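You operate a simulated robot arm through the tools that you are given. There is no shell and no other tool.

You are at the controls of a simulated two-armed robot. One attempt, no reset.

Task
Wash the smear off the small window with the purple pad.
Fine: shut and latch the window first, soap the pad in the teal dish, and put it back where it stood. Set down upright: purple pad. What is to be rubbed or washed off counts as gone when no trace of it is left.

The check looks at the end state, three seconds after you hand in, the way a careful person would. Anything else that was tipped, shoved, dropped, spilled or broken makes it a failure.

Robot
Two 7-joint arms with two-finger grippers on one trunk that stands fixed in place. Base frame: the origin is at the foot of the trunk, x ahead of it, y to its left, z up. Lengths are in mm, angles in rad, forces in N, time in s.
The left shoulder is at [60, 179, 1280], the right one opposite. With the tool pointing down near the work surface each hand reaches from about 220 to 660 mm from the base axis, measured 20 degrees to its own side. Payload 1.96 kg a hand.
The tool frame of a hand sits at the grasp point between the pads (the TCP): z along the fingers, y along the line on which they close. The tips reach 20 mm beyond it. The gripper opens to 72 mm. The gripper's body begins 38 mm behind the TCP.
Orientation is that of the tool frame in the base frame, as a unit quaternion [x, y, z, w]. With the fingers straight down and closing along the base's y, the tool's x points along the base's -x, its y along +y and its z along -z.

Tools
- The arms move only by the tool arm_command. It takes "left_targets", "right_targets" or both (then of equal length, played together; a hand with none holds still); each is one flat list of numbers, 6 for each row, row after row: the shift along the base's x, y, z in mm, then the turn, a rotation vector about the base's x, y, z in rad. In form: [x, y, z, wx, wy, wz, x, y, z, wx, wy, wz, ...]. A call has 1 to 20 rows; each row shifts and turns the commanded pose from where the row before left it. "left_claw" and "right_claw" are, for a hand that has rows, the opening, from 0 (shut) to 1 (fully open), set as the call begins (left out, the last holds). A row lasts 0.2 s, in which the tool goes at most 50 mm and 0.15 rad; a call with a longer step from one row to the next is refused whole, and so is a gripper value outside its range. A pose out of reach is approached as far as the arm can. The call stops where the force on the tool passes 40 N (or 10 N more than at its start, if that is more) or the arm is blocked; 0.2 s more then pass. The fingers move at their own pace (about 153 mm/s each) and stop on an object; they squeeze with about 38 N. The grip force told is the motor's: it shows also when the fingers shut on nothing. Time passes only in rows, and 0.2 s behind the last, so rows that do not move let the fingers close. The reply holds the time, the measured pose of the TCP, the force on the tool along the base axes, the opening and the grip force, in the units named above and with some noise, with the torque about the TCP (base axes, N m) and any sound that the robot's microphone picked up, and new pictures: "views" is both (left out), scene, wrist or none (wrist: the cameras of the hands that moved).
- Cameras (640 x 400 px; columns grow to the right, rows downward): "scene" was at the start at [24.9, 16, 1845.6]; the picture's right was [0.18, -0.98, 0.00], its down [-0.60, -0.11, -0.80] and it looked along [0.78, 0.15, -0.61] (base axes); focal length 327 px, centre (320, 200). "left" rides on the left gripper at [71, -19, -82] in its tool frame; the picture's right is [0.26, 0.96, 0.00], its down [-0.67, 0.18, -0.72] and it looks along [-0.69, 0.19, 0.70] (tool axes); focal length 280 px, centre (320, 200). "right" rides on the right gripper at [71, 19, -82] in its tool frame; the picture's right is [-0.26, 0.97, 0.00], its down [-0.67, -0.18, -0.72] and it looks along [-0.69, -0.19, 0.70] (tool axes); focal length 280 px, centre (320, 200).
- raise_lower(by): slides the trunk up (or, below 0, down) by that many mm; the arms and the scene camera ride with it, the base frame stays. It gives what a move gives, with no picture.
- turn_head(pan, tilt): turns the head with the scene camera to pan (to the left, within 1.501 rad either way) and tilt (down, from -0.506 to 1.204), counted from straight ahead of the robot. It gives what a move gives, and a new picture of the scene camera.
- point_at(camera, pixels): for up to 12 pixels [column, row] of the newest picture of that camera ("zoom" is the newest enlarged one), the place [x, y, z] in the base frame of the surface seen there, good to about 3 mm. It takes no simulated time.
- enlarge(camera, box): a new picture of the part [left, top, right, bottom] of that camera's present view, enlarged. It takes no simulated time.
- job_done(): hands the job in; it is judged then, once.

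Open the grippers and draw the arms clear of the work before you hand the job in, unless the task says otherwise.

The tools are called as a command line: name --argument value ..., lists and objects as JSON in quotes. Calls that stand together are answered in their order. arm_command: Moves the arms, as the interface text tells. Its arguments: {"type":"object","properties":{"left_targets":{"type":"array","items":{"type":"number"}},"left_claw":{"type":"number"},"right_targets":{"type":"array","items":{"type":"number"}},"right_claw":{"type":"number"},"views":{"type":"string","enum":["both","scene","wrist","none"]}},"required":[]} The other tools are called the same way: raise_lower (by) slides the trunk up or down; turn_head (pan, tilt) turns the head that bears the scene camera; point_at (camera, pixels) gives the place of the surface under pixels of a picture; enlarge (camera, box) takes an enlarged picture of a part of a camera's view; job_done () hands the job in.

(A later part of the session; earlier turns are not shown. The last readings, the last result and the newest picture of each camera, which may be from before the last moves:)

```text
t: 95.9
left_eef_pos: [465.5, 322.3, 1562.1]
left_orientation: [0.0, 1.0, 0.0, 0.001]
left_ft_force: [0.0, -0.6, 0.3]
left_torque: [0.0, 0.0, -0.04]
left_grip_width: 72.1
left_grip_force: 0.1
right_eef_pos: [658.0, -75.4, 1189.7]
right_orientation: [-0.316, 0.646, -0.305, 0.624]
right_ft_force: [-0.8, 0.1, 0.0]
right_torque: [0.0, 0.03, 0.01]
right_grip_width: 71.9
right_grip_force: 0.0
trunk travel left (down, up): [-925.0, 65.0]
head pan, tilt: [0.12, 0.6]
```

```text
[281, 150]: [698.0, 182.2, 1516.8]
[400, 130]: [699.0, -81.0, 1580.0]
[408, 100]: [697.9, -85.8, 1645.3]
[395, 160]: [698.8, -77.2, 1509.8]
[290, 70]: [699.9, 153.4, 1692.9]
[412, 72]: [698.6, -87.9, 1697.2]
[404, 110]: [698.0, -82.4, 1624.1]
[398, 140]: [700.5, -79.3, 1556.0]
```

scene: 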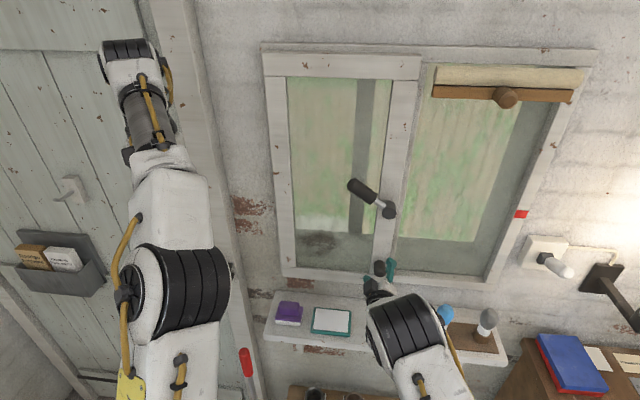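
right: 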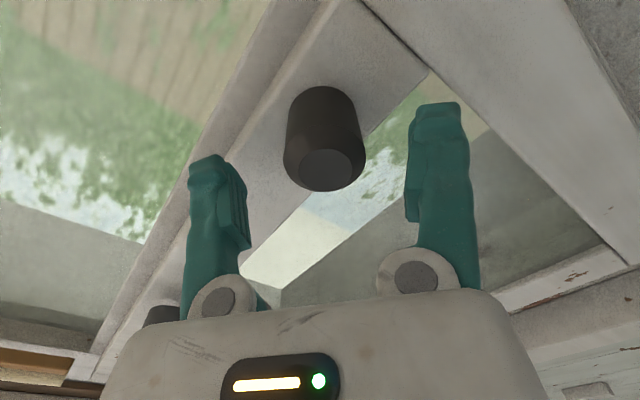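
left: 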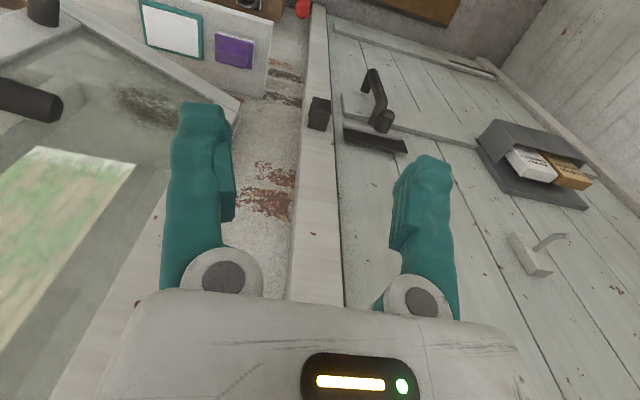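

With the lever up the sash snapped back shut (x≈698–700) when released, so lever-up is the holding (latched) state. I'll draw the right arm back out of the way to the right.

arm_command --right_targets '[-20, 0, 0, 0, 0, 0, -30, 0, 0, 0, 0, 0, -30, 0, 0, 0, 0, 0, -20, -20, 10, 0, 0, 0, -10, -25, 20, 0, 0, 0, 0, -30, 25, 0, 0, 0, 0, -30, 25, 0, 0, 0, 0, -30, 25, 0, 0, 0, 0, -30, 25, 0, 0, 0]' --right_claw 0.3 --views "scene"

enlarge --camera "scene" --box '[255, 270, 375, 350]'

```text
t: 97.9
left_eef_pos: [463.4, 320.6, 1562.0]
left_orientation: [0.0, 1.0, 0.0, 0.001]
left_ft_force: [0.3, -0.3, 0.7]
left_torque: [0.02, 0.03, 0.02]
left_grip_width: 72.1
left_grip_force: 0.0
right_eef_pos: [547.7, -242.6, 1317.1]
right_orientation: [-0.316, 0.646, -0.303, 0.625]
right_ft_force: [-0.8, 0.3, -0.1]
right_torque: [0.03, 0.0, 0.0]
right_grip_width: 21.7
right_grip_force: 0.1
trunk travel left (down, up): [-925.0, 65.0]
head pan, tilt: [0.12, 0.6]
```

scene: 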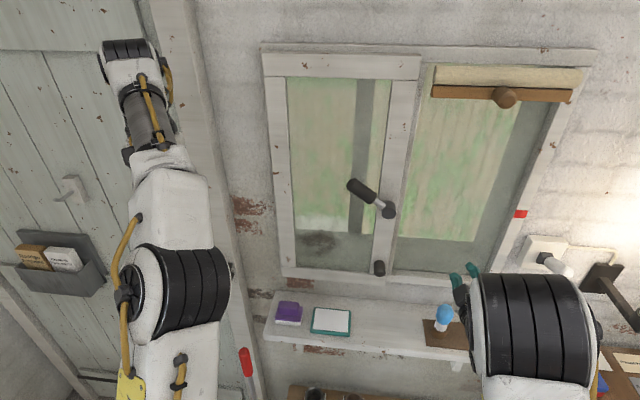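

```text
5.00 times, centred on (315, 310) of scene
```

zoom: 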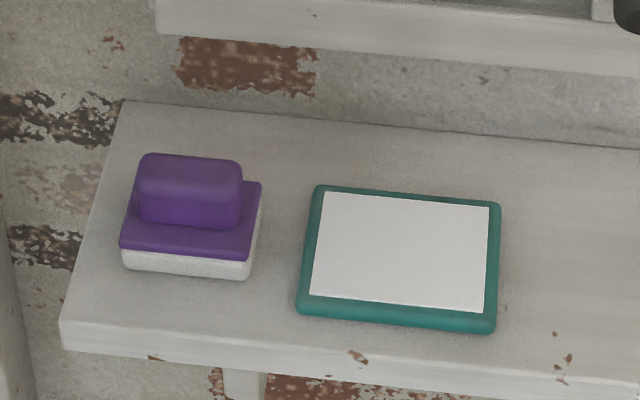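

I'll sample the pad's and dish's corners for exact positions.

point_at --camera "zoom" --pixels '[[150, 162], [235, 168], [232, 185], [145, 180], [190, 172], [255, 190], [247, 252], [128, 240], [128, 262], [240, 272], [190, 205], [190, 240]]'

point_at --camera "zoom" --pixels '[[322, 188], [495, 205], [490, 318], [302, 300], [330, 205], [480, 215], [475, 300], [320, 285], [400, 250], [400, 312], [100, 330], [280, 200]]'

point_at --camera "scene" --pixels '[[318, 240], [300, 238], [335, 240], [318, 230], [318, 252], [310, 270], [290, 262], [300, 190], [340, 190], [281, 235], [360, 250], [330, 265]]'

```text
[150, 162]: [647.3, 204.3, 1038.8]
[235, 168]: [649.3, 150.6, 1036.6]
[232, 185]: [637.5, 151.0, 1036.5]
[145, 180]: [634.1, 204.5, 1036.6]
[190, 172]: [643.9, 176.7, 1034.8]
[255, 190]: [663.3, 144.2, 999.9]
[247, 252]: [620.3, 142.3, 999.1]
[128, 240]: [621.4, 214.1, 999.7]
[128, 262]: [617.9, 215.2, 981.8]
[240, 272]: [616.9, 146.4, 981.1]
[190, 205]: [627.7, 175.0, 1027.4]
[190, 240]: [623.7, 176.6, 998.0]
```

```text
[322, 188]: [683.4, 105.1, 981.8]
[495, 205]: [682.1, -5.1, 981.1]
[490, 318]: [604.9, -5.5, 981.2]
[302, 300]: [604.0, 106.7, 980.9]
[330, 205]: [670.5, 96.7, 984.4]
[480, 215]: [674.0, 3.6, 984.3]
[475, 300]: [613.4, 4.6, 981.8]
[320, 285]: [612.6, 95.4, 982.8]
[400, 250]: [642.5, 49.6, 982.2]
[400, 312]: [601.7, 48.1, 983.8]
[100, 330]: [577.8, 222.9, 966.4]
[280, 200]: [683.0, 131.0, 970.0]
```

```text
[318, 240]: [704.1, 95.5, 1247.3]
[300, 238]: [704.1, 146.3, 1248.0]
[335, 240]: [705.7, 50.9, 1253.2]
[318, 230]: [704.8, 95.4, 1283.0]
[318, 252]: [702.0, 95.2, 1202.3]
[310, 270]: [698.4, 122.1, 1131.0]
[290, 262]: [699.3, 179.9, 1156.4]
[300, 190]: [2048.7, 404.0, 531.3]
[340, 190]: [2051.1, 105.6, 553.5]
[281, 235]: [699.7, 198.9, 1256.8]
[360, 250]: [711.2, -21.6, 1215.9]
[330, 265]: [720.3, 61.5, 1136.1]
```

The pad's base is about x 618–668, y 142–216, z 969–1000 with its grip ridge on top to z≈1037; the dish is x 603–684, y −6–106. I'll zoom in further on the pad to measure the ridge.

enlarge --camera "scene" --box '[270, 292, 310, 332]'

enlarge --camera "left" --box '[100, 0, 300, 110]'

```text
10.00 times, centred on (290, 312) of scene
```

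zoom: 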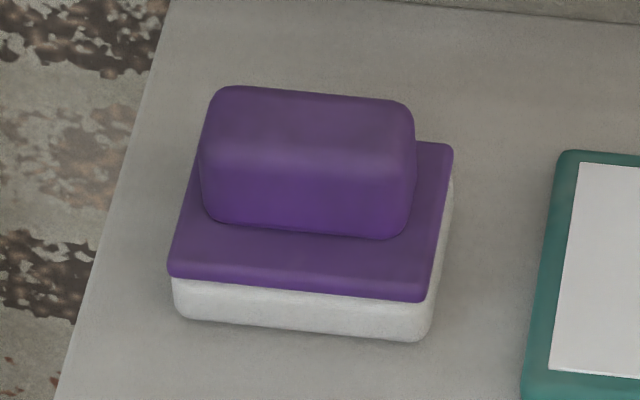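

```text
3.20 times, centred on (200, 55) of left
```

zoom: 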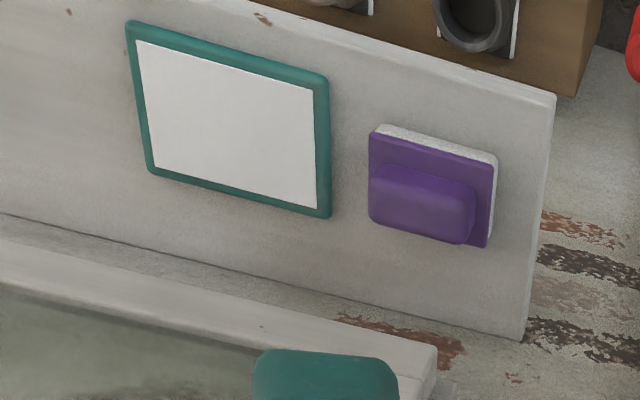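

The left wrist camera sees the pad from above; I'll sample the ridge and base corners there.

point_at --camera "zoom" --pixels '[[380, 172], [470, 192], [465, 238], [373, 213], [373, 137], [492, 165], [486, 244], [420, 205], [370, 190], [476, 210], [425, 160], [420, 231]]'

point_at --camera "zoom" --pixels '[[130, 25], [325, 80], [325, 215], [150, 170], [145, 45], [310, 92], [310, 205], [155, 160], [230, 120], [550, 95], [522, 335], [30, 215]]'

```text
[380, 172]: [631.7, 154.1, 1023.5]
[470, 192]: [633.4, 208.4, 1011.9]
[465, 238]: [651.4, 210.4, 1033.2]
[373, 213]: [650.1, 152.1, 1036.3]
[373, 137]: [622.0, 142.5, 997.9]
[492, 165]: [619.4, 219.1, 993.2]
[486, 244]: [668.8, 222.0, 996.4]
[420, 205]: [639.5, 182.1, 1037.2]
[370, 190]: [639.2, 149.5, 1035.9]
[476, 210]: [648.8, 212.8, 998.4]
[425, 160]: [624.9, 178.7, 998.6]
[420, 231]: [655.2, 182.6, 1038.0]
```

```text
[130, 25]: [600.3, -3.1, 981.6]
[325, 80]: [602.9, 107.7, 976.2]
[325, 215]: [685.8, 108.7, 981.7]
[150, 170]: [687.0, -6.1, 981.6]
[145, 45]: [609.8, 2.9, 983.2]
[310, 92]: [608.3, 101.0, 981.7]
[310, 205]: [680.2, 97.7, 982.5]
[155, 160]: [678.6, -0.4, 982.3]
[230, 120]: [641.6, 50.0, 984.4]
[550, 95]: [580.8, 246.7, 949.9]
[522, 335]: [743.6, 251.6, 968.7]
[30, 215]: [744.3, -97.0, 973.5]
```

The ridge is ~30 mm thick (x 628–658) and ~62 mm long (y 148–211), so I'll grip it across x with the left hand yawed −90°. First I'll move the left hand to a hover in front of the pad while turning it.

arm_command --left_targets '[6.8, -12.9, -23.8, 0, 0, -0.1428, 6.8, -12.9, -23.8, 0, 0, -0.1428, 6.8, -12.9, -23.8, 0, 0, -0.1428, 6.8, -12.9, -23.8, 0, 0, -0.1428, 6.8, -12.9, -23.8, 0, 0, -0.1428, 6.8, -12.9, -23.8, 0, 0, -0.1428, 6.8, -12.9, -23.8, 0, 0, -0.1428, 6.8, -12.9, -23.8, 0, 0, -0.1428, 6.8, -12.9, -23.8, 0, 0, -0.1428, 6.8, -12.9, -23.8, 0, 0, -0.1428, 6.8, -12.9, -23.8, 0, 0, -0.1428]' --left_claw 0.8 --views "both"

```text
t: 100.3
left_eef_pos: [542.2, 182.0, 1297.5]
left_orientation: [0.708, 0.706, 0.0, 0.0]
left_ft_force: [-0.4, 0.1, 0.6]
left_torque: [0.01, 0.04, 0.01]
left_grip_width: 57.7
left_grip_force: 0.2
right_eef_pos: [548.8, -240.3, 1316.9]
right_orientation: [-0.318, 0.646, -0.304, 0.624]
right_ft_force: [0.2, 0.5, -0.6]
right_torque: [-0.01, 0.01, -0.01]
right_grip_width: 21.5
right_grip_force: 0.0
trunk travel left (down, up): [-925.0, 65.0]
head pan, tilt: [0.12, 0.6]
```

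scene: 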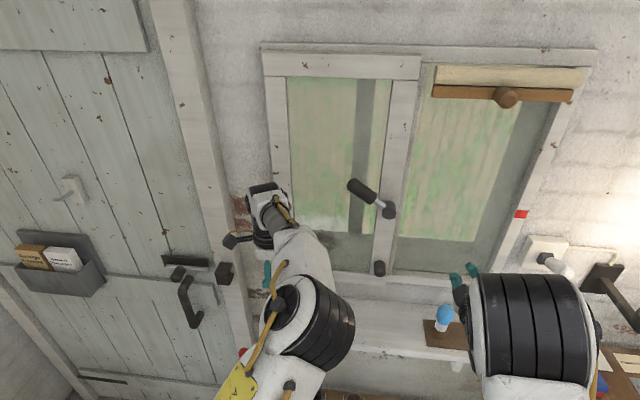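
left: 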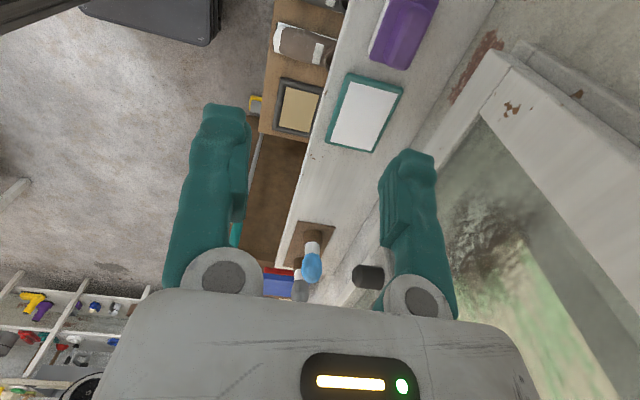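

The yaw works. I'll descend at x≈560 (before the shelf) to z≈1085 to check reach.

arm_command --left_targets '[3, 0, -35, 0, 0, 0, 3, 0, -35, 0, 0, 0, 3, 0, -35, 0, 0, 0, 3, 0, -35, 0, 0, 0, 3, 0, -35, 0, 0, 0, 3, 0, -35, 0, 0, 0]' --left_claw 0.8 --views "both"

```text
t: 101.7
left_eef_pos: [560.6, 179.0, 1092.1]
left_orientation: [0.707, 0.707, 0.0, 0.001]
left_ft_force: [-0.8, 0.8, 0.1]
left_torque: [-0.02, -0.03, -0.02]
left_grip_width: 57.3
left_grip_force: 0.1
right_eef_pos: [549.0, -240.8, 1315.6]
right_orientation: [-0.317, 0.646, -0.304, 0.624]
right_ft_force: [0.2, -0.1, 0.2]
right_torque: [0.02, 0.02, -0.01]
right_grip_width: 21.7
right_grip_force: 0.0
trunk travel left (down, up): [-925.0, 65.0]
head pan, tilt: [0.12, 0.6]
```

scene: 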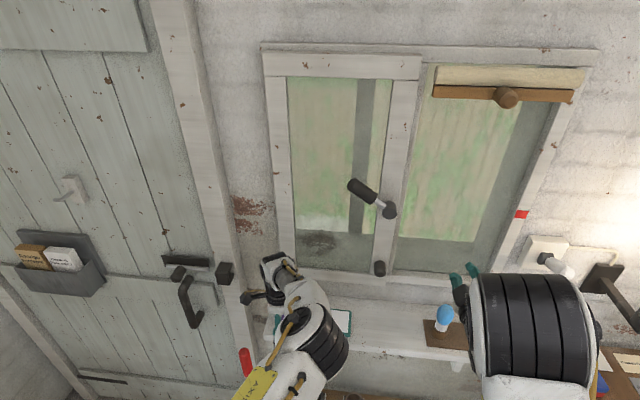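
left: 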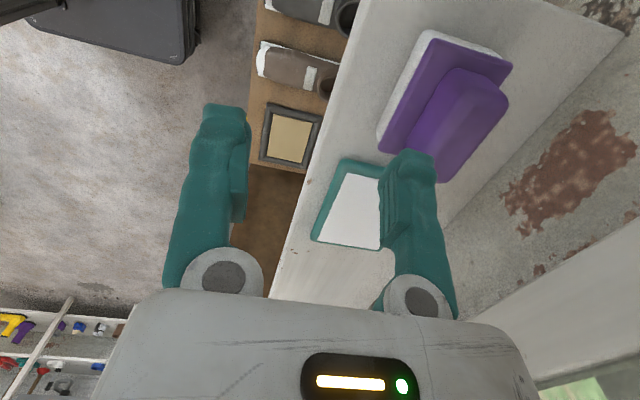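

I'll measure the pad from this closer view.

enlarge --camera "left" --box '[360, 10, 530, 190]'

point_at --camera "left" --pixels '[[430, 40], [385, 135], [510, 68], [460, 75], [500, 95], [450, 165], [430, 135], [470, 100], [460, 130], [480, 90], [415, 150], [405, 100]]'

```text
2.22 times, centred on (445, 100) of left
```

zoom: 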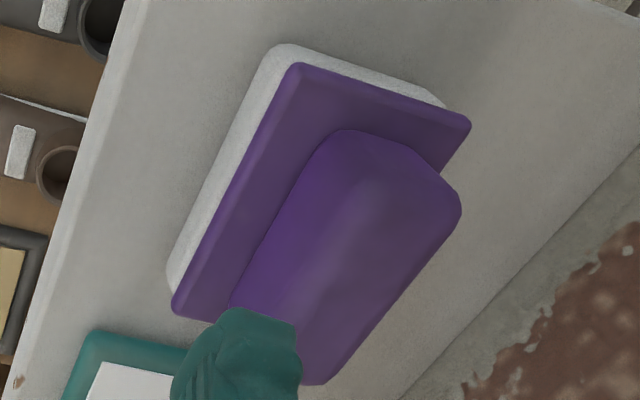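

```text
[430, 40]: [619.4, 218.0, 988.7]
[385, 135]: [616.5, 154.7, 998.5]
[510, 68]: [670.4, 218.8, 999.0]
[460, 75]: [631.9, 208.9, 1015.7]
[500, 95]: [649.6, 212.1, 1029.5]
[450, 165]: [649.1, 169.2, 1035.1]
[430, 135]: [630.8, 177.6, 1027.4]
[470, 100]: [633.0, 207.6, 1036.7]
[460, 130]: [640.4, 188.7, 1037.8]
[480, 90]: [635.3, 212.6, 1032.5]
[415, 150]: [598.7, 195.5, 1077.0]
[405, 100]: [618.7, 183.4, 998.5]
```

The pad centre is about [643.5, 180.5]. I'll move forward 83 mm at this height to hover above the ridge.

arm_command --left_targets '[14, 0.3, 0, 0, 0, 0, 14, 0.3, 0, 0, 0, 0, 14, 0.3, 0, 0, 0, 0, 14, 0.3, 0, 0, 0, 0, 14, 0.3, 0, 0, 0, 0, 13, 0, 0, 0, 0, 0]' --left_claw 0.85 --views "both"

```text
t: 103.1
left_eef_pos: [635.3, 182.6, 1089.7]
left_orientation: [0.707, 0.708, 0.0, 0.0]
left_ft_force: [-0.6, 0.2, 0.3]
left_torque: [-0.01, 0.01, -0.01]
left_grip_width: 61.2
left_grip_force: 0.2
left hand out of reach, approached as far as the arm can: row 6
right_eef_pos: [548.0, -240.3, 1317.3]
right_orientation: [-0.316, 0.646, -0.305, 0.624]
right_ft_force: [0.3, 0.0, -0.2]
right_torque: [-0.02, 0.0, 0.02]
right_grip_width: 21.5
right_grip_force: 0.0
trunk travel left (down, up): [-925.0, 65.0]
head pan, tilt: [0.12, 0.6]
```

scene: 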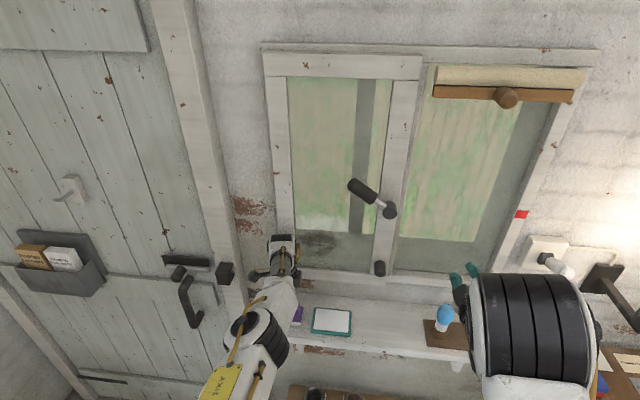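
left: 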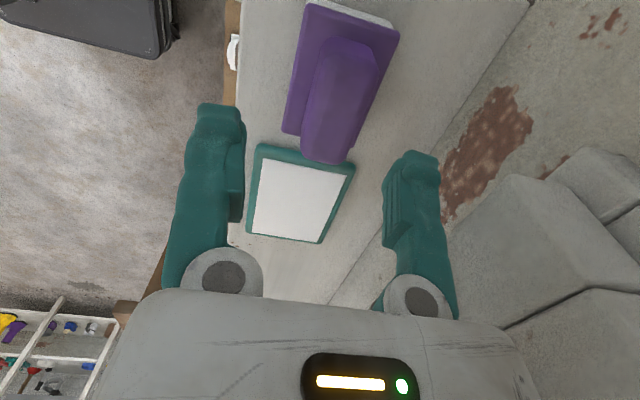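

Reach ends at x≈635 here. Lowering the trunk by 50 mm brings the hand straight down around the ridge (fingers clear by 8 mm or more) and the shoulder closer to wrist height, which should extend reach.

raise_lower --by -50

arm_command --left_targets '[4, 0, 0, 0, 0, 0, 4, 0, 0, 0, 0, 0]' --left_claw 0.85 --views "both"

```text
t: 104.0
left_eef_pos: [634.9, 181.3, 1041.0]
left_orientation: [0.707, 0.707, -0.001, 0.001]
left_ft_force: [-0.5, -0.4, 0.0]
left_torque: [-0.01, -0.02, 0.03]
left_grip_width: 61.2
left_grip_force: 0.1
right_eef_pos: [547.6, -239.9, 1267.7]
right_orientation: [-0.317, 0.646, -0.305, 0.624]
right_ft_force: [-0.5, -0.2, -0.2]
right_torque: [-0.01, 0.03, 0.05]
right_grip_width: 21.6
right_grip_force: 0.0
trunk travel left (down, up): [-875.0, 115.0]
head pan, tilt: [0.12, 0.6]
```

```text
t: 104.7
left_eef_pos: [637.2, 181.7, 1040.9]
left_orientation: [0.707, 0.707, 0.0, 0.001]
left_ft_force: [0.3, -0.9, 0.0]
left_torque: [-0.02, 0.02, 0.01]
left_grip_width: 61.3
left_grip_force: 0.0
left hand out of reach, approached as far as the arm can: row 2
right_eef_pos: [547.5, -241.1, 1267.2]
right_orientation: [-0.317, 0.646, -0.305, 0.625]
right_ft_force: [0.0, -0.4, 0.6]
right_torque: [0.0, 0.0, 0.02]
right_grip_width: 21.6
right_grip_force: 0.1
trunk travel left (down, up): [-875.0, 115.0]
head pan, tilt: [0.12, 0.6]
```

scene: 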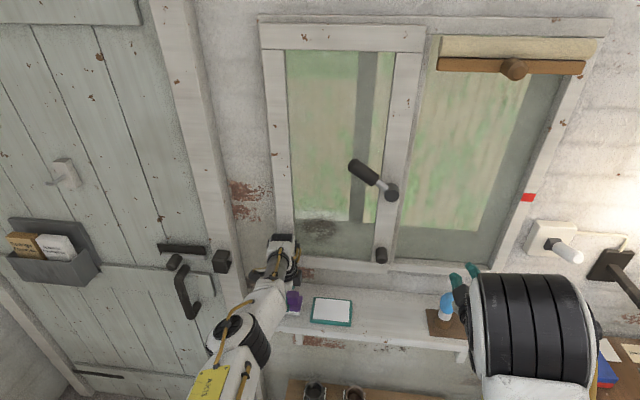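
left: 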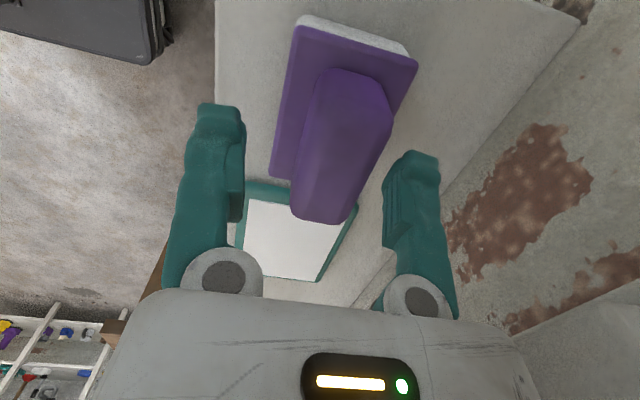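

Reach relative to the shoulder is unchanged (x≈637), so I'll tilt the hand slightly forward (0.1 rad) to gain the last 7 mm and centre on the ridge at x≈643.

arm_command --left_targets '[0, 0, 0, 0, -0.05, 0, 1, 0, 0, 0, -0.05, 0, 3, -0.5, 0, 0, 0, 0, 3, -0.5, 0, 0, 0, 0]' --left_claw 0.85 --views "both"

```text
t: 105.7
left_eef_pos: [657.1, 181.3, 1037.5]
left_orientation: [0.706, 0.706, 0.036, 0.037]
left_ft_force: [-0.8, 0.5, 0.1]
left_torque: [-0.04, 0.02, -0.03]
left_grip_width: 61.1
left_grip_force: 0.0
left hand out of reach, approached as far as the arm can: row 1, 2, 4
right_eef_pos: [548.7, -240.0, 1266.8]
right_orientation: [-0.318, 0.646, -0.304, 0.624]
right_ft_force: [0.3, 0.3, -0.6]
right_torque: [0.03, 0.0, -0.01]
right_grip_width: 21.5
right_grip_force: 0.1
trunk travel left (down, up): [-875.0, 115.0]
head pan, tilt: [0.12, 0.6]
```

scene: 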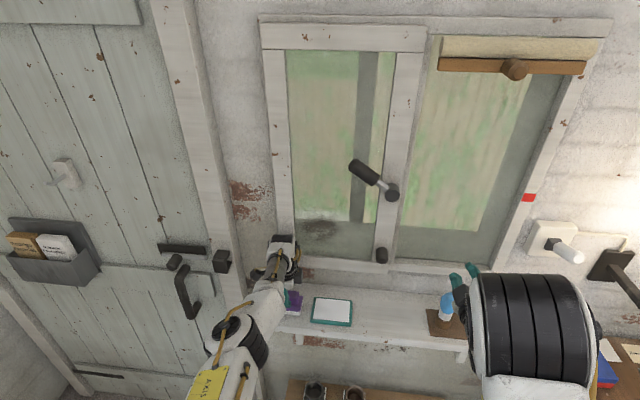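
left: 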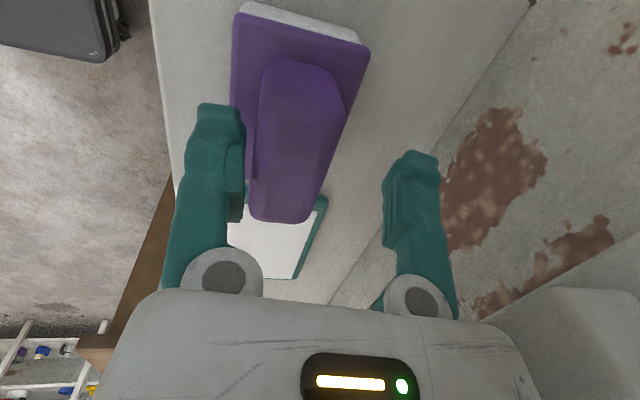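

The solver jumped to x≈657, leaving the front finger close to the ridge. I'll go back 13 mm in x to centre.

arm_command --left_targets '[-4, 0, 0, 0, 0, 0, -4, 0, 0, 0, 0, 0, -4, 0, 0, 0, 0, 0, -1, 0, 0, 0, 0, 0]' --left_claw 0.85 --views "wrist"

```text
t: 106.7
left_eef_pos: [653.3, 181.9, 1037.3]
left_orientation: [0.707, 0.706, 0.033, 0.035]
left_ft_force: [-0.6, -1.4, 0.1]
left_torque: [-0.01, 0.0, -0.03]
left_grip_width: 61.4
left_grip_force: 0.0
left hand out of reach, approached as far as the arm can: row 2, 3
right_eef_pos: [547.0, -240.9, 1266.6]
right_orientation: [-0.317, 0.645, -0.305, 0.624]
right_ft_force: [0.7, 0.2, -0.4]
right_torque: [0.0, 0.01, -0.01]
right_grip_width: 21.5
right_grip_force: 0.1
trunk travel left (down, up): [-875.0, 115.0]
head pan, tilt: [0.12, 0.6]
```

left: 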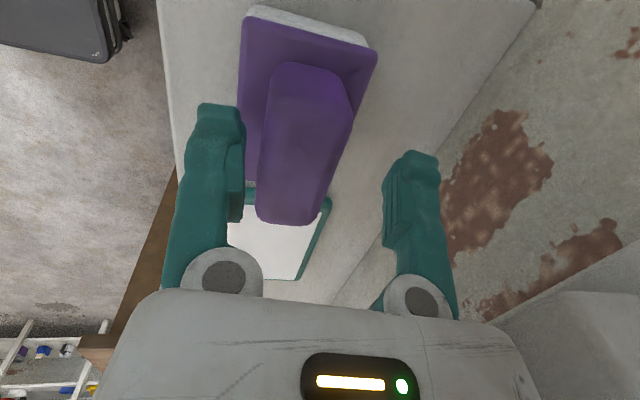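

It lags near the reach limit. I'll command another −9 mm and see.

arm_command --left_targets '[-5, 0, 0, 0, 0, 0, -5, 0, 0, 0, 0, 0, 0, 0, 0, 0, 0, 0]' --left_claw 0.85 --views "wrist"

```text
t: 107.5
left_eef_pos: [653.9, 181.3, 1037.8]
left_orientation: [0.706, 0.706, 0.034, 0.035]
left_ft_force: [0.3, -0.5, -0.7]
left_torque: [0.02, -0.02, 0.04]
left_grip_width: 61.0
left_grip_force: 0.0
left hand out of reach, approached as far as the arm can: row 1, 2
right_eef_pos: [547.6, -240.0, 1265.5]
right_orientation: [-0.317, 0.646, -0.304, 0.624]
right_ft_force: [-0.2, 0.4, -0.1]
right_torque: [-0.01, -0.04, -0.01]
right_grip_width: 21.7
right_grip_force: 0.0
trunk travel left (down, up): [-875.0, 115.0]
head pan, tilt: [0.12, 0.6]
```

left: 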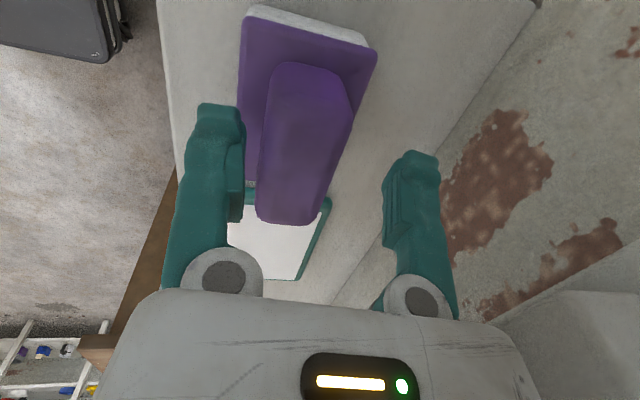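

The arm is stuck near full extension. I'll lift it straight up and back a little to leave that singular pose.

arm_command --left_targets '[-1, 0, 12, 0, 0, 0, -3, 0, 12, 0, 0, 0, -6, 0, 12, 0, 0, 0, -8, 0, 10, 0, 0, 0, -8, 0, 0, 0, 0, 0]' --left_claw 0.85 --views "wrist"

```text
t: 108.7
left_eef_pos: [659.0, 181.5, 1081.8]
left_orientation: [0.707, 0.706, 0.034, 0.036]
left_ft_force: [0.1, -0.4, -0.6]
left_torque: [0.0, 0.01, 0.04]
left_grip_width: 61.1
left_grip_force: 0.1
left hand out of reach, approached as far as the arm can: row 1, 2, 3, 4, 5
right_eef_pos: [548.4, -239.8, 1267.4]
right_orientation: [-0.317, 0.646, -0.305, 0.624]
right_ft_force: [0.1, 0.7, 0.0]
right_torque: [-0.01, -0.03, -0.01]
right_grip_width: 21.5
right_grip_force: 0.1
trunk travel left (down, up): [-875.0, 115.0]
head pan, tilt: [0.12, 0.6]
```

left: 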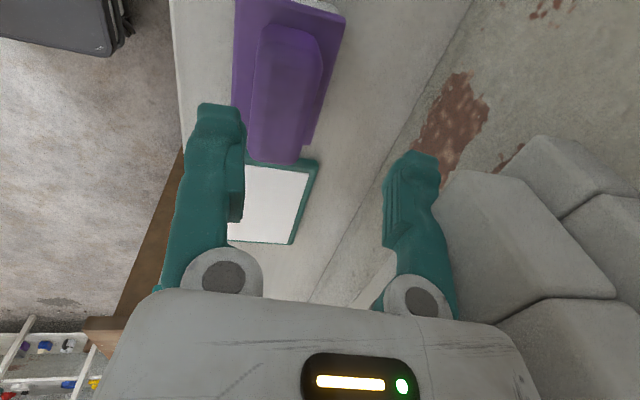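

x isn't following: the elbow is straight and the local solver is stuck. The fingers are well above the ridge (tips z≈1062), so I'll command larger steps back to break out.

arm_command --left_targets '[-30, 0, 10, 0, 0, 0, -40, 0, 10, 0, 0, 0]' --left_claw 0.85 --views "both"

```text
t: 109.2
left_eef_pos: [661.4, 181.3, 1091.3]
left_orientation: [0.707, 0.706, 0.035, 0.036]
left_ft_force: [-0.5, -0.6, 0.0]
left_torque: [0.0, 0.01, 0.0]
left_grip_width: 61.2
left_grip_force: 0.0
left hand out of reach, approached as far as the arm can: row 1, 2
right_eef_pos: [548.8, -240.8, 1265.8]
right_orientation: [-0.316, 0.646, -0.306, 0.624]
right_ft_force: [0.3, -0.2, -0.2]
right_torque: [0.03, 0.01, 0.0]
right_grip_width: 21.9
right_grip_force: 0.0
trunk travel left (down, up): [-875.0, 115.0]
head pan, tilt: [0.12, 0.6]
```

scene: 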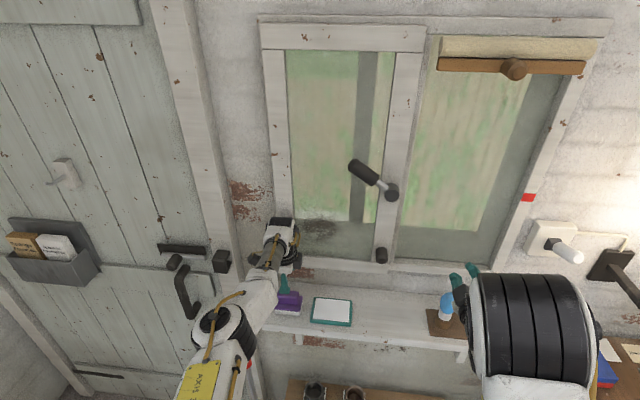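
left: 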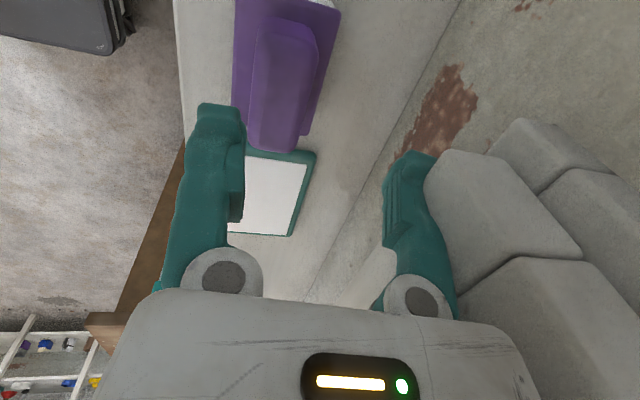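

Still on the extension sphere. I'll add a downward component (tips stay above the ridge) along with the backward move, so the elbow gets a tangential motion and bends.

arm_command --left_targets '[-25, 0, -10, 0, 0, 0, -25, 0, -10, 0, 0, 0]' --left_claw 0.85 --views "wrist"

```text
t: 109.8
left_eef_pos: [657.8, 181.9, 1070.8]
left_orientation: [0.706, 0.706, 0.035, 0.035]
left_ft_force: [0.0, 0.4, -0.7]
left_torque: [-0.01, 0.02, 0.01]
left_grip_width: 61.1
left_grip_force: 0.0
left hand out of reach, approached as far as the arm can: row 1, 2
right_eef_pos: [548.9, -240.7, 1266.8]
right_orientation: [-0.317, 0.646, -0.305, 0.624]
right_ft_force: [0.9, 0.4, -0.2]
right_torque: [-0.01, 0.0, -0.03]
right_grip_width: 21.7
right_grip_force: 0.0
trunk travel left (down, up): [-875.0, 115.0]
head pan, tilt: [0.12, 0.6]
```

left: 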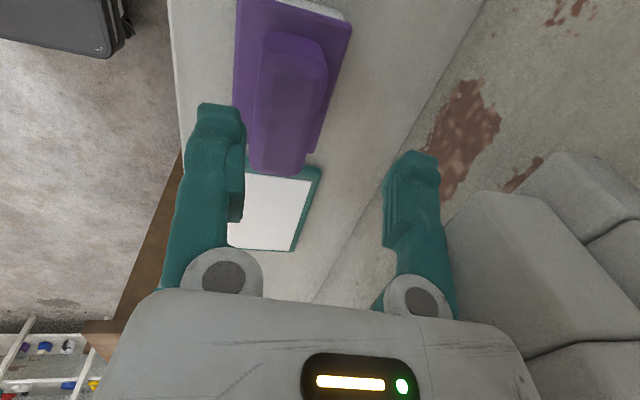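

Still stuck; I'll look at the arm's shape in the scene view.

turn_head --pan 0.4 --tilt 0.9

```text
t: 110.7
left_eef_pos: [659.4, 182.1, 1070.2]
left_orientation: [0.707, 0.706, 0.033, 0.036]
left_ft_force: [-0.2, 0.4, 0.0]
left_torque: [0.0, -0.02, 0.03]
left_grip_width: 61.2
left_grip_force: 0.0
right_eef_pos: [547.6, -240.6, 1266.9]
right_orientation: [-0.318, 0.645, -0.304, 0.624]
right_ft_force: [0.4, -0.5, 0.5]
right_torque: [0.02, -0.02, 0.01]
right_grip_width: 21.7
right_grip_force: 0.0
trunk travel left (down, up): [-875.0, 115.0]
head pan, tilt: [0.4, 0.901]
```

scene: 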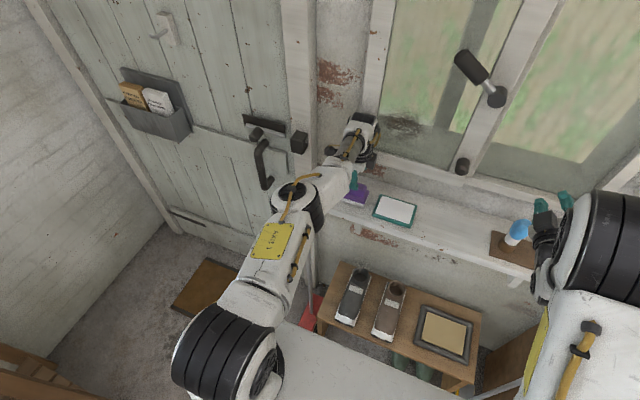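

The arm is straight with the elbow hinge roughly vertical, so a sideways motion should bend it. I'll move toward −y with some back, staying above pad and dish.

arm_command --left_targets '[-8, -20, 3, 0, 0, 0, -12, -20, 3, 0, 0, 0, -15, -10, 0, 0, 0, 0]' --left_claw 0.85 --views "scene"

```text
t: 111.5
left_eef_pos: [656.3, 129.6, 1071.6]
left_orientation: [0.706, 0.706, 0.036, 0.035]
left_ft_force: [0.4, 0.4, -0.1]
left_torque: [0.04, 0.02, -0.03]
left_grip_width: 61.3
left_grip_force: 0.1
left hand out of reach, approached as far as the arm can: row 1, 2, 3
right_eef_pos: [548.2, -239.9, 1266.6]
right_orientation: [-0.317, 0.645, -0.305, 0.624]
right_ft_force: [-0.1, 0.1, 0.4]
right_torque: [0.01, -0.03, 0.01]
right_grip_width: 21.8
right_grip_force: 0.1
trunk travel left (down, up): [-875.0, 115.0]
head pan, tilt: [0.4, 0.901]
```

scene: 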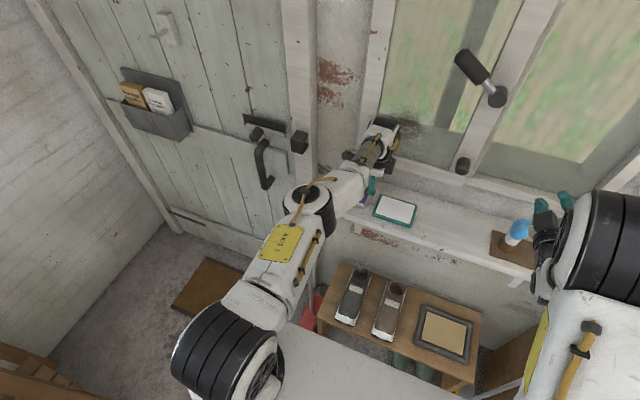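

Sideways to −y it stayed on the sphere. I'll try the other way, +y with back.

arm_command --left_targets '[-8, 20, 3, 0, 0, 0, -12, 20, 3, 0, 0, 0, -15, 20, 0, 0, 0, 0]' --left_claw 0.85 --views "none"

```text
t: 112.2
left_eef_pos: [658.9, 190.0, 1073.6]
left_orientation: [0.707, 0.706, 0.034, 0.036]
left_ft_force: [-0.4, -0.6, -0.1]
left_torque: [-0.01, -0.02, 0.01]
left_grip_width: 61.4
left_grip_force: 0.0
left hand out of reach, approached as far as the arm can: row 1, 2, 3
right_eef_pos: [548.8, -240.8, 1266.8]
right_orientation: [-0.317, 0.646, -0.304, 0.625]
right_ft_force: [-0.7, -0.1, 0.0]
right_torque: [-0.04, -0.02, -0.02]
right_grip_width: 21.9
right_grip_force: 0.2
trunk travel left (down, up): [-875.0, 115.0]
head pan, tilt: [0.4, 0.901]
```

Perhaps the small tilt itself runs into a wrist limit. I'll undo the tilt while stepping back to a pose that was reachable before.

arm_command --left_targets '[-20, -4, 3, 0, 0.035, 0, -20, -4, 3, 0, 0.035, 0, -10, 0, 0, 0, 0, 0]' --left_claw 0.85 --views "scene"

```text
t: 113.0
left_eef_pos: [646.5, 182.3, 1077.3]
left_orientation: [0.707, 0.707, 0.01, 0.011]
left_ft_force: [0.1, -0.3, -0.4]
left_torque: [0.01, -0.06, -0.01]
left_grip_width: 61.2
left_grip_force: 0.1
left hand out of reach, approached as far as the arm can: row 1, 2, 3
right_eef_pos: [547.6, -240.1, 1266.7]
right_orientation: [-0.316, 0.646, -0.305, 0.625]
right_ft_force: [0.3, 0.5, -0.6]
right_torque: [0.0, -0.04, -0.01]
right_grip_width: 21.6
right_grip_force: 0.0
trunk travel left (down, up): [-875.0, 115.0]
head pan, tilt: [0.4, 0.901]
```

scene: 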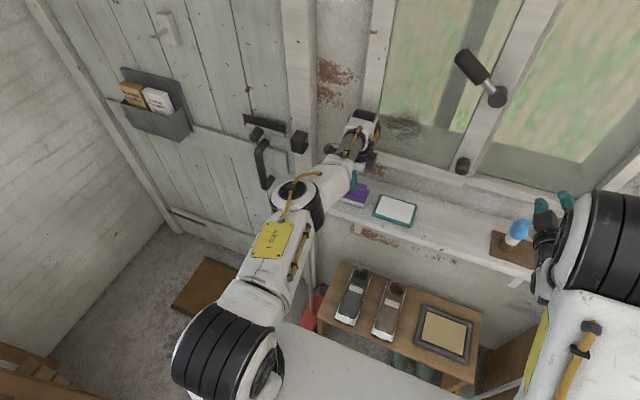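

The wrist turned but the arm stays extended. Earlier single small steps (−4, −1 mm) did succeed, so I'll try many small backward steps.

arm_command --left_targets '[-1, 0, 0, 0, 0, 0, -1, 0, 0, 0, 0, 0, -1, 0, 0, 0, 0, 0, -1, 0, 0, 0, 0, 0, -1, 0, 0, 0, 0, 0, -1, 0, 0, 0, 0, 0, -1, 0, 0, 0, 0, 0, -1, 0, 0, 0, 0, 0, -1, 0, 0, 0, 0, 0, -1, 0, 0, 0, 0, 0]' --left_claw 0.85 --views "none"

```text
t: 115.2
left_eef_pos: [646.9, 182.6, 1076.7]
left_orientation: [0.707, 0.707, 0.01, 0.012]
left_ft_force: [0.1, 0.4, -0.2]
left_torque: [-0.01, 0.0, -0.01]
left_grip_width: 61.3
left_grip_force: 0.1
left hand out of reach, approached as far as the arm can: row 3, 8
right_eef_pos: [549.5, -240.0, 1266.3]
right_orientation: [-0.317, 0.646, -0.304, 0.624]
right_ft_force: [0.8, 0.4, 0.0]
right_torque: [-0.01, 0.02, 0.01]
right_grip_width: 21.7
right_grip_force: 0.0
trunk travel left (down, up): [-875.0, 115.0]
head pan, tilt: [0.4, 0.901]
```

I'll locate the arm's links in 3D to understand which joint is limiting.

point_at --camera "scene" --pixels '[[225, 350], [260, 300], [272, 240], [293, 197], [310, 200], [330, 178], [345, 160], [352, 142], [360, 125], [365, 115], [375, 140], [320, 240]]'

enlarge --camera "scene" --box '[200, 90, 400, 300]'

```text
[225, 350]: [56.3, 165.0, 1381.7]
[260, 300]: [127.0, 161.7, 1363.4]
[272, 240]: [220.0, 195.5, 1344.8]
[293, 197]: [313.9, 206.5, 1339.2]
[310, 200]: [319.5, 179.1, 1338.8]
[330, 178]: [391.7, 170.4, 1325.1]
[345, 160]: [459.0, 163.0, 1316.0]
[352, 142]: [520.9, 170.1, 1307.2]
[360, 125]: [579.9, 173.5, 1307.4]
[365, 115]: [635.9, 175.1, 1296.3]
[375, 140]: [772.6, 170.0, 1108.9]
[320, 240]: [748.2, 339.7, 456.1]
```

```text
1.90 times, centred on (300, 195) of scene
```

zoom: 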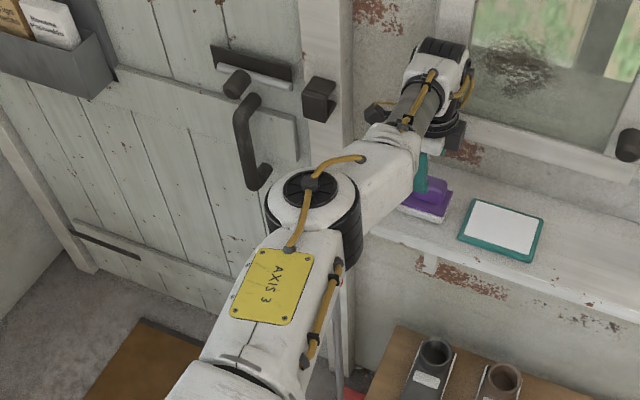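

The elbow has apparently passed through straight onto its wrong side (elbow at y≈190–206, left of the shoulder–wrist line), where it can't bend. I'll command outward with +y to bring it through straight, then +y and back so that it bends to the right again.

point_at --camera "scene" --pixels '[[298, 60], [300, 140], [310, 30], [345, 60], [372, 60], [330, 90]]'

arm_command --left_targets '[0, -25, 0, 0, 0, 0, 0, -25, 0, 0, 0, 0, 8, 15, 0, 0, 0, 0, 8, 15, 0, 0, 0, 0, 0, 20, 0, 0, 0, 0, -10, 20, 0, 0, 0, 0]' --left_claw 0.85 --views "scene"

```text
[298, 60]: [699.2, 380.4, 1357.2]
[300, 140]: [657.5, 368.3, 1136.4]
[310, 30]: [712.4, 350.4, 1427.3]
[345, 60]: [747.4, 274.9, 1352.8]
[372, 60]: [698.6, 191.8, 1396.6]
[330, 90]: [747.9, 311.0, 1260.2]
```

```text
t: 116.7
left_eef_pos: [645.5, 202.0, 1073.5]
left_orientation: [0.707, 0.707, 0.01, 0.011]
left_ft_force: [0.0, 0.1, 0.2]
left_torque: [-0.05, 0.01, 0.0]
left_grip_width: 61.2
left_grip_force: 0.1
left hand out of reach, approached as far as the arm can: row 3, 4, 6
right_eef_pos: [547.8, -240.2, 1266.5]
right_orientation: [-0.317, 0.645, -0.305, 0.624]
right_ft_force: [-0.1, 1.0, -0.5]
right_torque: [-0.03, -0.01, -0.06]
right_grip_width: 21.6
right_grip_force: 0.1
trunk travel left (down, up): [-875.0, 115.0]
head pan, tilt: [0.4, 0.901]
```

scene: 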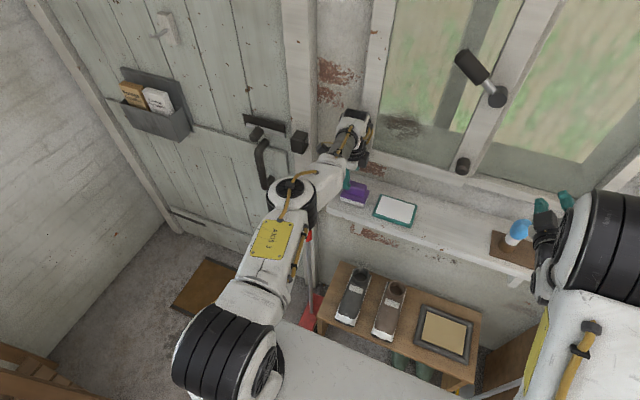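

Still straight. I'll try a larger single sideways step with inward component: (−25, +40).

arm_command --left_targets '[-28, 40, 0, 0, 0, 0]' --left_claw 0.85 --views "none"

arm_command --left_targets '[-28, -40, 0, 0, 0, 0]' --left_claw 0.85 --views "none"

arm_command --left_targets '[-28, -40, 0, 0, 0, 0]' --left_claw 0.85 --views "none"

```text
t: 117.0
left_eef_pos: [641.5, 246.2, 1070.3]
left_orientation: [0.707, 0.707, 0.009, 0.011]
left_ft_force: [0.3, 0.4, 0.3]
left_torque: [-0.03, 0.0, -0.02]
left_grip_width: 60.9
left_grip_force: 0.0
left hand out of reach, approached as far as the arm can: row 1
right_eef_pos: [547.7, -238.1, 1267.0]
right_orientation: [-0.317, 0.645, -0.306, 0.624]
right_ft_force: [0.3, 0.9, 0.3]
right_torque: [-0.01, -0.02, -0.06]
right_grip_width: 21.8
right_grip_force: 0.0
trunk travel left (down, up): [-875.0, 115.0]
head pan, tilt: [0.4, 0.901]
```

```text
t: 117.5
left_eef_pos: [644.4, 204.2, 1064.9]
left_orientation: [0.707, 0.707, 0.011, 0.01]
left_ft_force: [-0.6, 0.4, -0.3]
left_torque: [0.05, 0.04, 0.02]
left_grip_width: 61.0
left_grip_force: 0.1
left hand out of reach, approached as far as the arm can: row 1
right_eef_pos: [548.6, -242.7, 1266.8]
right_orientation: [-0.317, 0.646, -0.305, 0.624]
right_ft_force: [0.5, -1.2, 0.8]
right_torque: [0.02, 0.01, 0.0]
right_grip_width: 21.4
right_grip_force: 0.1
trunk travel left (down, up): [-875.0, 115.0]
head pan, tilt: [0.4, 0.901]
```

```text
t: 117.8
left_eef_pos: [645.0, 164.9, 1062.6]
left_orientation: [0.707, 0.707, 0.011, 0.01]
left_ft_force: [0.3, -0.1, -0.2]
left_torque: [0.03, -0.03, 0.0]
left_grip_width: 61.3
left_grip_force: 0.0
left hand out of reach, approached as far as the arm can: row 1
right_eef_pos: [548.3, -241.7, 1266.9]
right_orientation: [-0.316, 0.646, -0.304, 0.624]
right_ft_force: [-0.5, -0.6, 0.1]
right_torque: [0.0, 0.01, 0.04]
right_grip_width: 21.8
right_grip_force: 0.0
trunk travel left (down, up): [-875.0, 115.0]
head pan, tilt: [0.4, 0.901]
```

z is drifting down a bit, so I'll raise it, then try the mirrored sequence: sideways toward −y with outward push first, then inward.

arm_command --left_targets '[0, 30, 12, 0, 0, 0, 0, 30, 12, 0, 0, 0, 10, -15, 0, 0, 0, 0, 15, -20, 0, 0, 0, 0, 15, -25, 0, 0, 0, 0, 0, -40, 0, 0, 0, 0, -15, -45, 0, 0, 0, 0, -30, -40, 0, 0, 0, 0]' --left_claw 0.85 --views "scene"

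```text
t: 119.7
left_eef_pos: [627.7, 35.8, 1082.2]
left_orientation: [0.707, 0.708, 0.01, 0.009]
left_ft_force: [0.5, -1.2, -0.2]
left_torque: [0.0, 0.01, 0.02]
left_grip_width: 61.5
left_grip_force: 0.0
left hand out of reach, approached as far as the arm can: row 3, 4, 5, 6, 7, 8
right_eef_pos: [548.0, -243.1, 1264.9]
right_orientation: [-0.316, 0.646, -0.305, 0.625]
right_ft_force: [0.1, -1.2, -0.4]
right_torque: [0.01, 0.0, 0.02]
right_grip_width: 21.5
right_grip_force: 0.0
trunk travel left (down, up): [-875.0, 115.0]
head pan, tilt: [0.4, 0.901]
```

scene: 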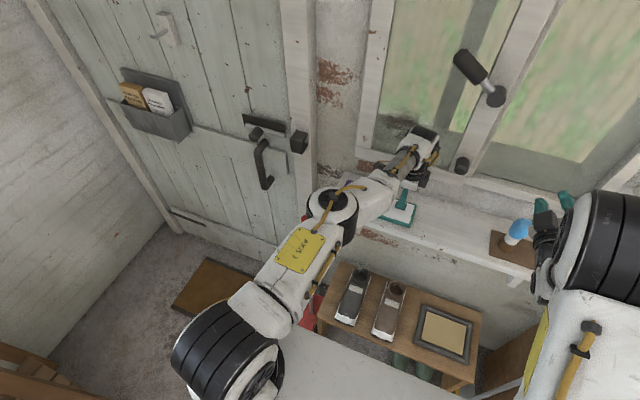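

Still on the sphere (radius 586). I'll check where the elbow is relative to the shoulder–wrist line.

enlarge --camera "scene" --box '[280, 160, 400, 260]'

point_at --camera "scene" --pixels '[[315, 190], [332, 200], [345, 205], [325, 192], [335, 212], [300, 250], [318, 258], [365, 200], [375, 190], [412, 140], [425, 150]]'

```text
4.00 times, centred on (340, 210) of scene
```

zoom: 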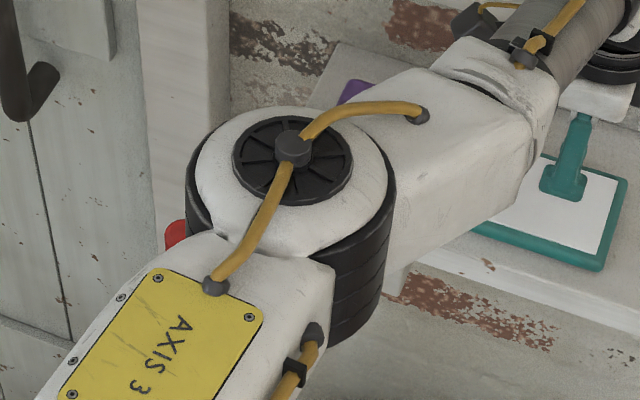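

```text
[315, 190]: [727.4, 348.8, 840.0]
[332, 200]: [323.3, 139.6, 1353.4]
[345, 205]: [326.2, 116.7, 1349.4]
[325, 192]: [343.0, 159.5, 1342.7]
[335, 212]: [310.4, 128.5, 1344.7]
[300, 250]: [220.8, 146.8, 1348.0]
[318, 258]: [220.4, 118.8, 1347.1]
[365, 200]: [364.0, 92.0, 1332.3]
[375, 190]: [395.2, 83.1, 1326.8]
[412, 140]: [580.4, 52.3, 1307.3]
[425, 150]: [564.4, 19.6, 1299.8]
```

The elbow is indeed bent ~0.2 rad to the wrong (left) side of the line. I'll first command outward to straighten it, then sweep toward +y with only gradually increasing inward motion so it folds to the right.

arm_command --left_targets '[25, -6, 5, 0, 0, 0, 25, -6, 0, 0, 0, 0, 25, -6, 0, 0, 0, 0]' --left_claw 0.85 --views "none"

arm_command --left_targets '[6, 48, 0, 0, 0, 0, 2, 49, 0, 0, 0, 0, -6, 49, 0, 0, 0, 0, -20, 40, 0, 0, 0, 0]' --left_claw 0.85 --views "scene"

```text
t: 120.5
left_eef_pos: [634.7, 39.4, 1086.4]
left_orientation: [0.707, 0.708, 0.011, 0.011]
left_ft_force: [-0.1, 0.4, 0.5]
left_torque: [-0.06, -0.02, 0.03]
left_grip_width: 61.0
left_grip_force: 0.1
left hand out of reach, approached as far as the arm can: row 1, 2, 3
right_eef_pos: [548.7, -241.0, 1266.2]
right_orientation: [-0.318, 0.645, -0.305, 0.624]
right_ft_force: [-1.2, -0.5, -0.2]
right_torque: [0.0, 0.01, -0.01]
right_grip_width: 21.7
right_grip_force: 0.1
trunk travel left (down, up): [-875.0, 115.0]
head pan, tilt: [0.4, 0.901]
```

```text
t: 121.5
left_eef_pos: [644.4, 228.2, 1084.3]
left_orientation: [0.707, 0.707, 0.008, 0.011]
left_ft_force: [-0.5, 0.5, -0.5]
left_torque: [-0.03, 0.03, 0.01]
left_grip_width: 61.1
left_grip_force: 0.0
left hand out of reach, approached as far as the arm can: row 3, 4
right_eef_pos: [548.5, -238.5, 1265.7]
right_orientation: [-0.317, 0.646, -0.305, 0.624]
right_ft_force: [1.0, 0.5, 0.1]
right_torque: [-0.01, 0.05, -0.04]
right_grip_width: 21.6
right_grip_force: 0.0
trunk travel left (down, up): [-875.0, 115.0]
head pan, tilt: [0.4, 0.901]
```

scene: 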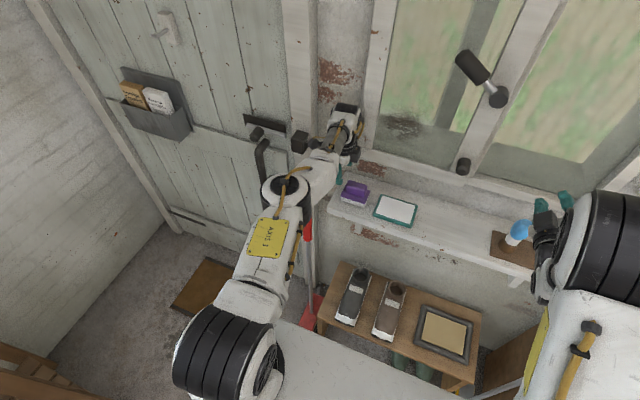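

The sweep let it fall back to the left side. I'll straighten again with stronger outward commands and then sweep the other way (−y) with slowly increasing inward motion.

arm_command --left_targets '[48, 4, 0, 0, 0, 0, 48, 4, 0, 0, 0, 0, 48, 4, 0, 0, 0, 0, 48, 4, 0, 0, 0, 0]' --left_claw 0.85 --views "none"

arm_command --left_targets '[0, -49, 0, 0, 0, 0, -8, -49, 0, 0, 0, 0, -18, -46, 0, 0, 0, 0]' --left_claw 0.85 --views "scene"

```text
t: 122.5
left_eef_pos: [649.0, 225.4, 1092.6]
left_orientation: [0.707, 0.707, 0.009, 0.012]
left_ft_force: [-0.3, -0.3, 0.2]
left_torque: [0.01, -0.01, -0.03]
left_grip_width: 61.2
left_grip_force: 0.1
left hand out of reach, approached as far as the arm can: row 1, 2, 3, 4
right_eef_pos: [547.5, -241.0, 1266.7]
right_orientation: [-0.317, 0.645, -0.305, 0.625]
right_ft_force: [0.7, 0.0, 0.1]
right_torque: [-0.01, 0.0, 0.01]
right_grip_width: 21.7
right_grip_force: 0.0
trunk travel left (down, up): [-875.0, 115.0]
head pan, tilt: [0.4, 0.901]
```

```text
t: 123.2
left_eef_pos: [638.5, 76.3, 1091.3]
left_orientation: [0.706, 0.708, 0.01, 0.01]
left_ft_force: [-0.4, -0.7, 0.3]
left_torque: [0.04, -0.03, 0.02]
left_grip_width: 61.0
left_grip_force: 0.2
left hand out of reach, approached as far as the arm can: row 2, 3
right_eef_pos: [547.6, -243.4, 1266.3]
right_orientation: [-0.316, 0.646, -0.304, 0.625]
right_ft_force: [-0.6, 0.3, -0.2]
right_torque: [-0.03, -0.01, 0.06]
right_grip_width: 22.0
right_grip_force: 0.1
trunk travel left (down, up): [-875.0, 115.0]
head pan, tilt: [0.4, 0.901]
```

scene: 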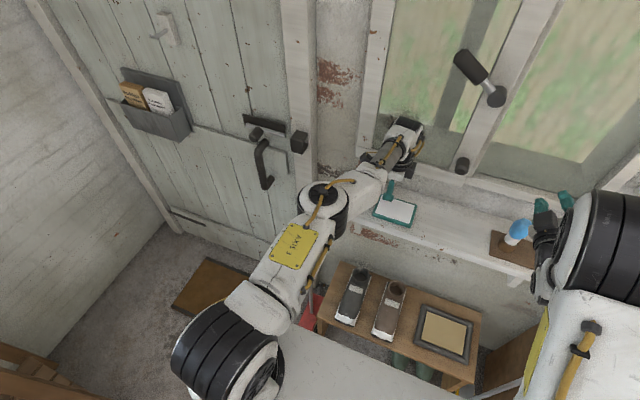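

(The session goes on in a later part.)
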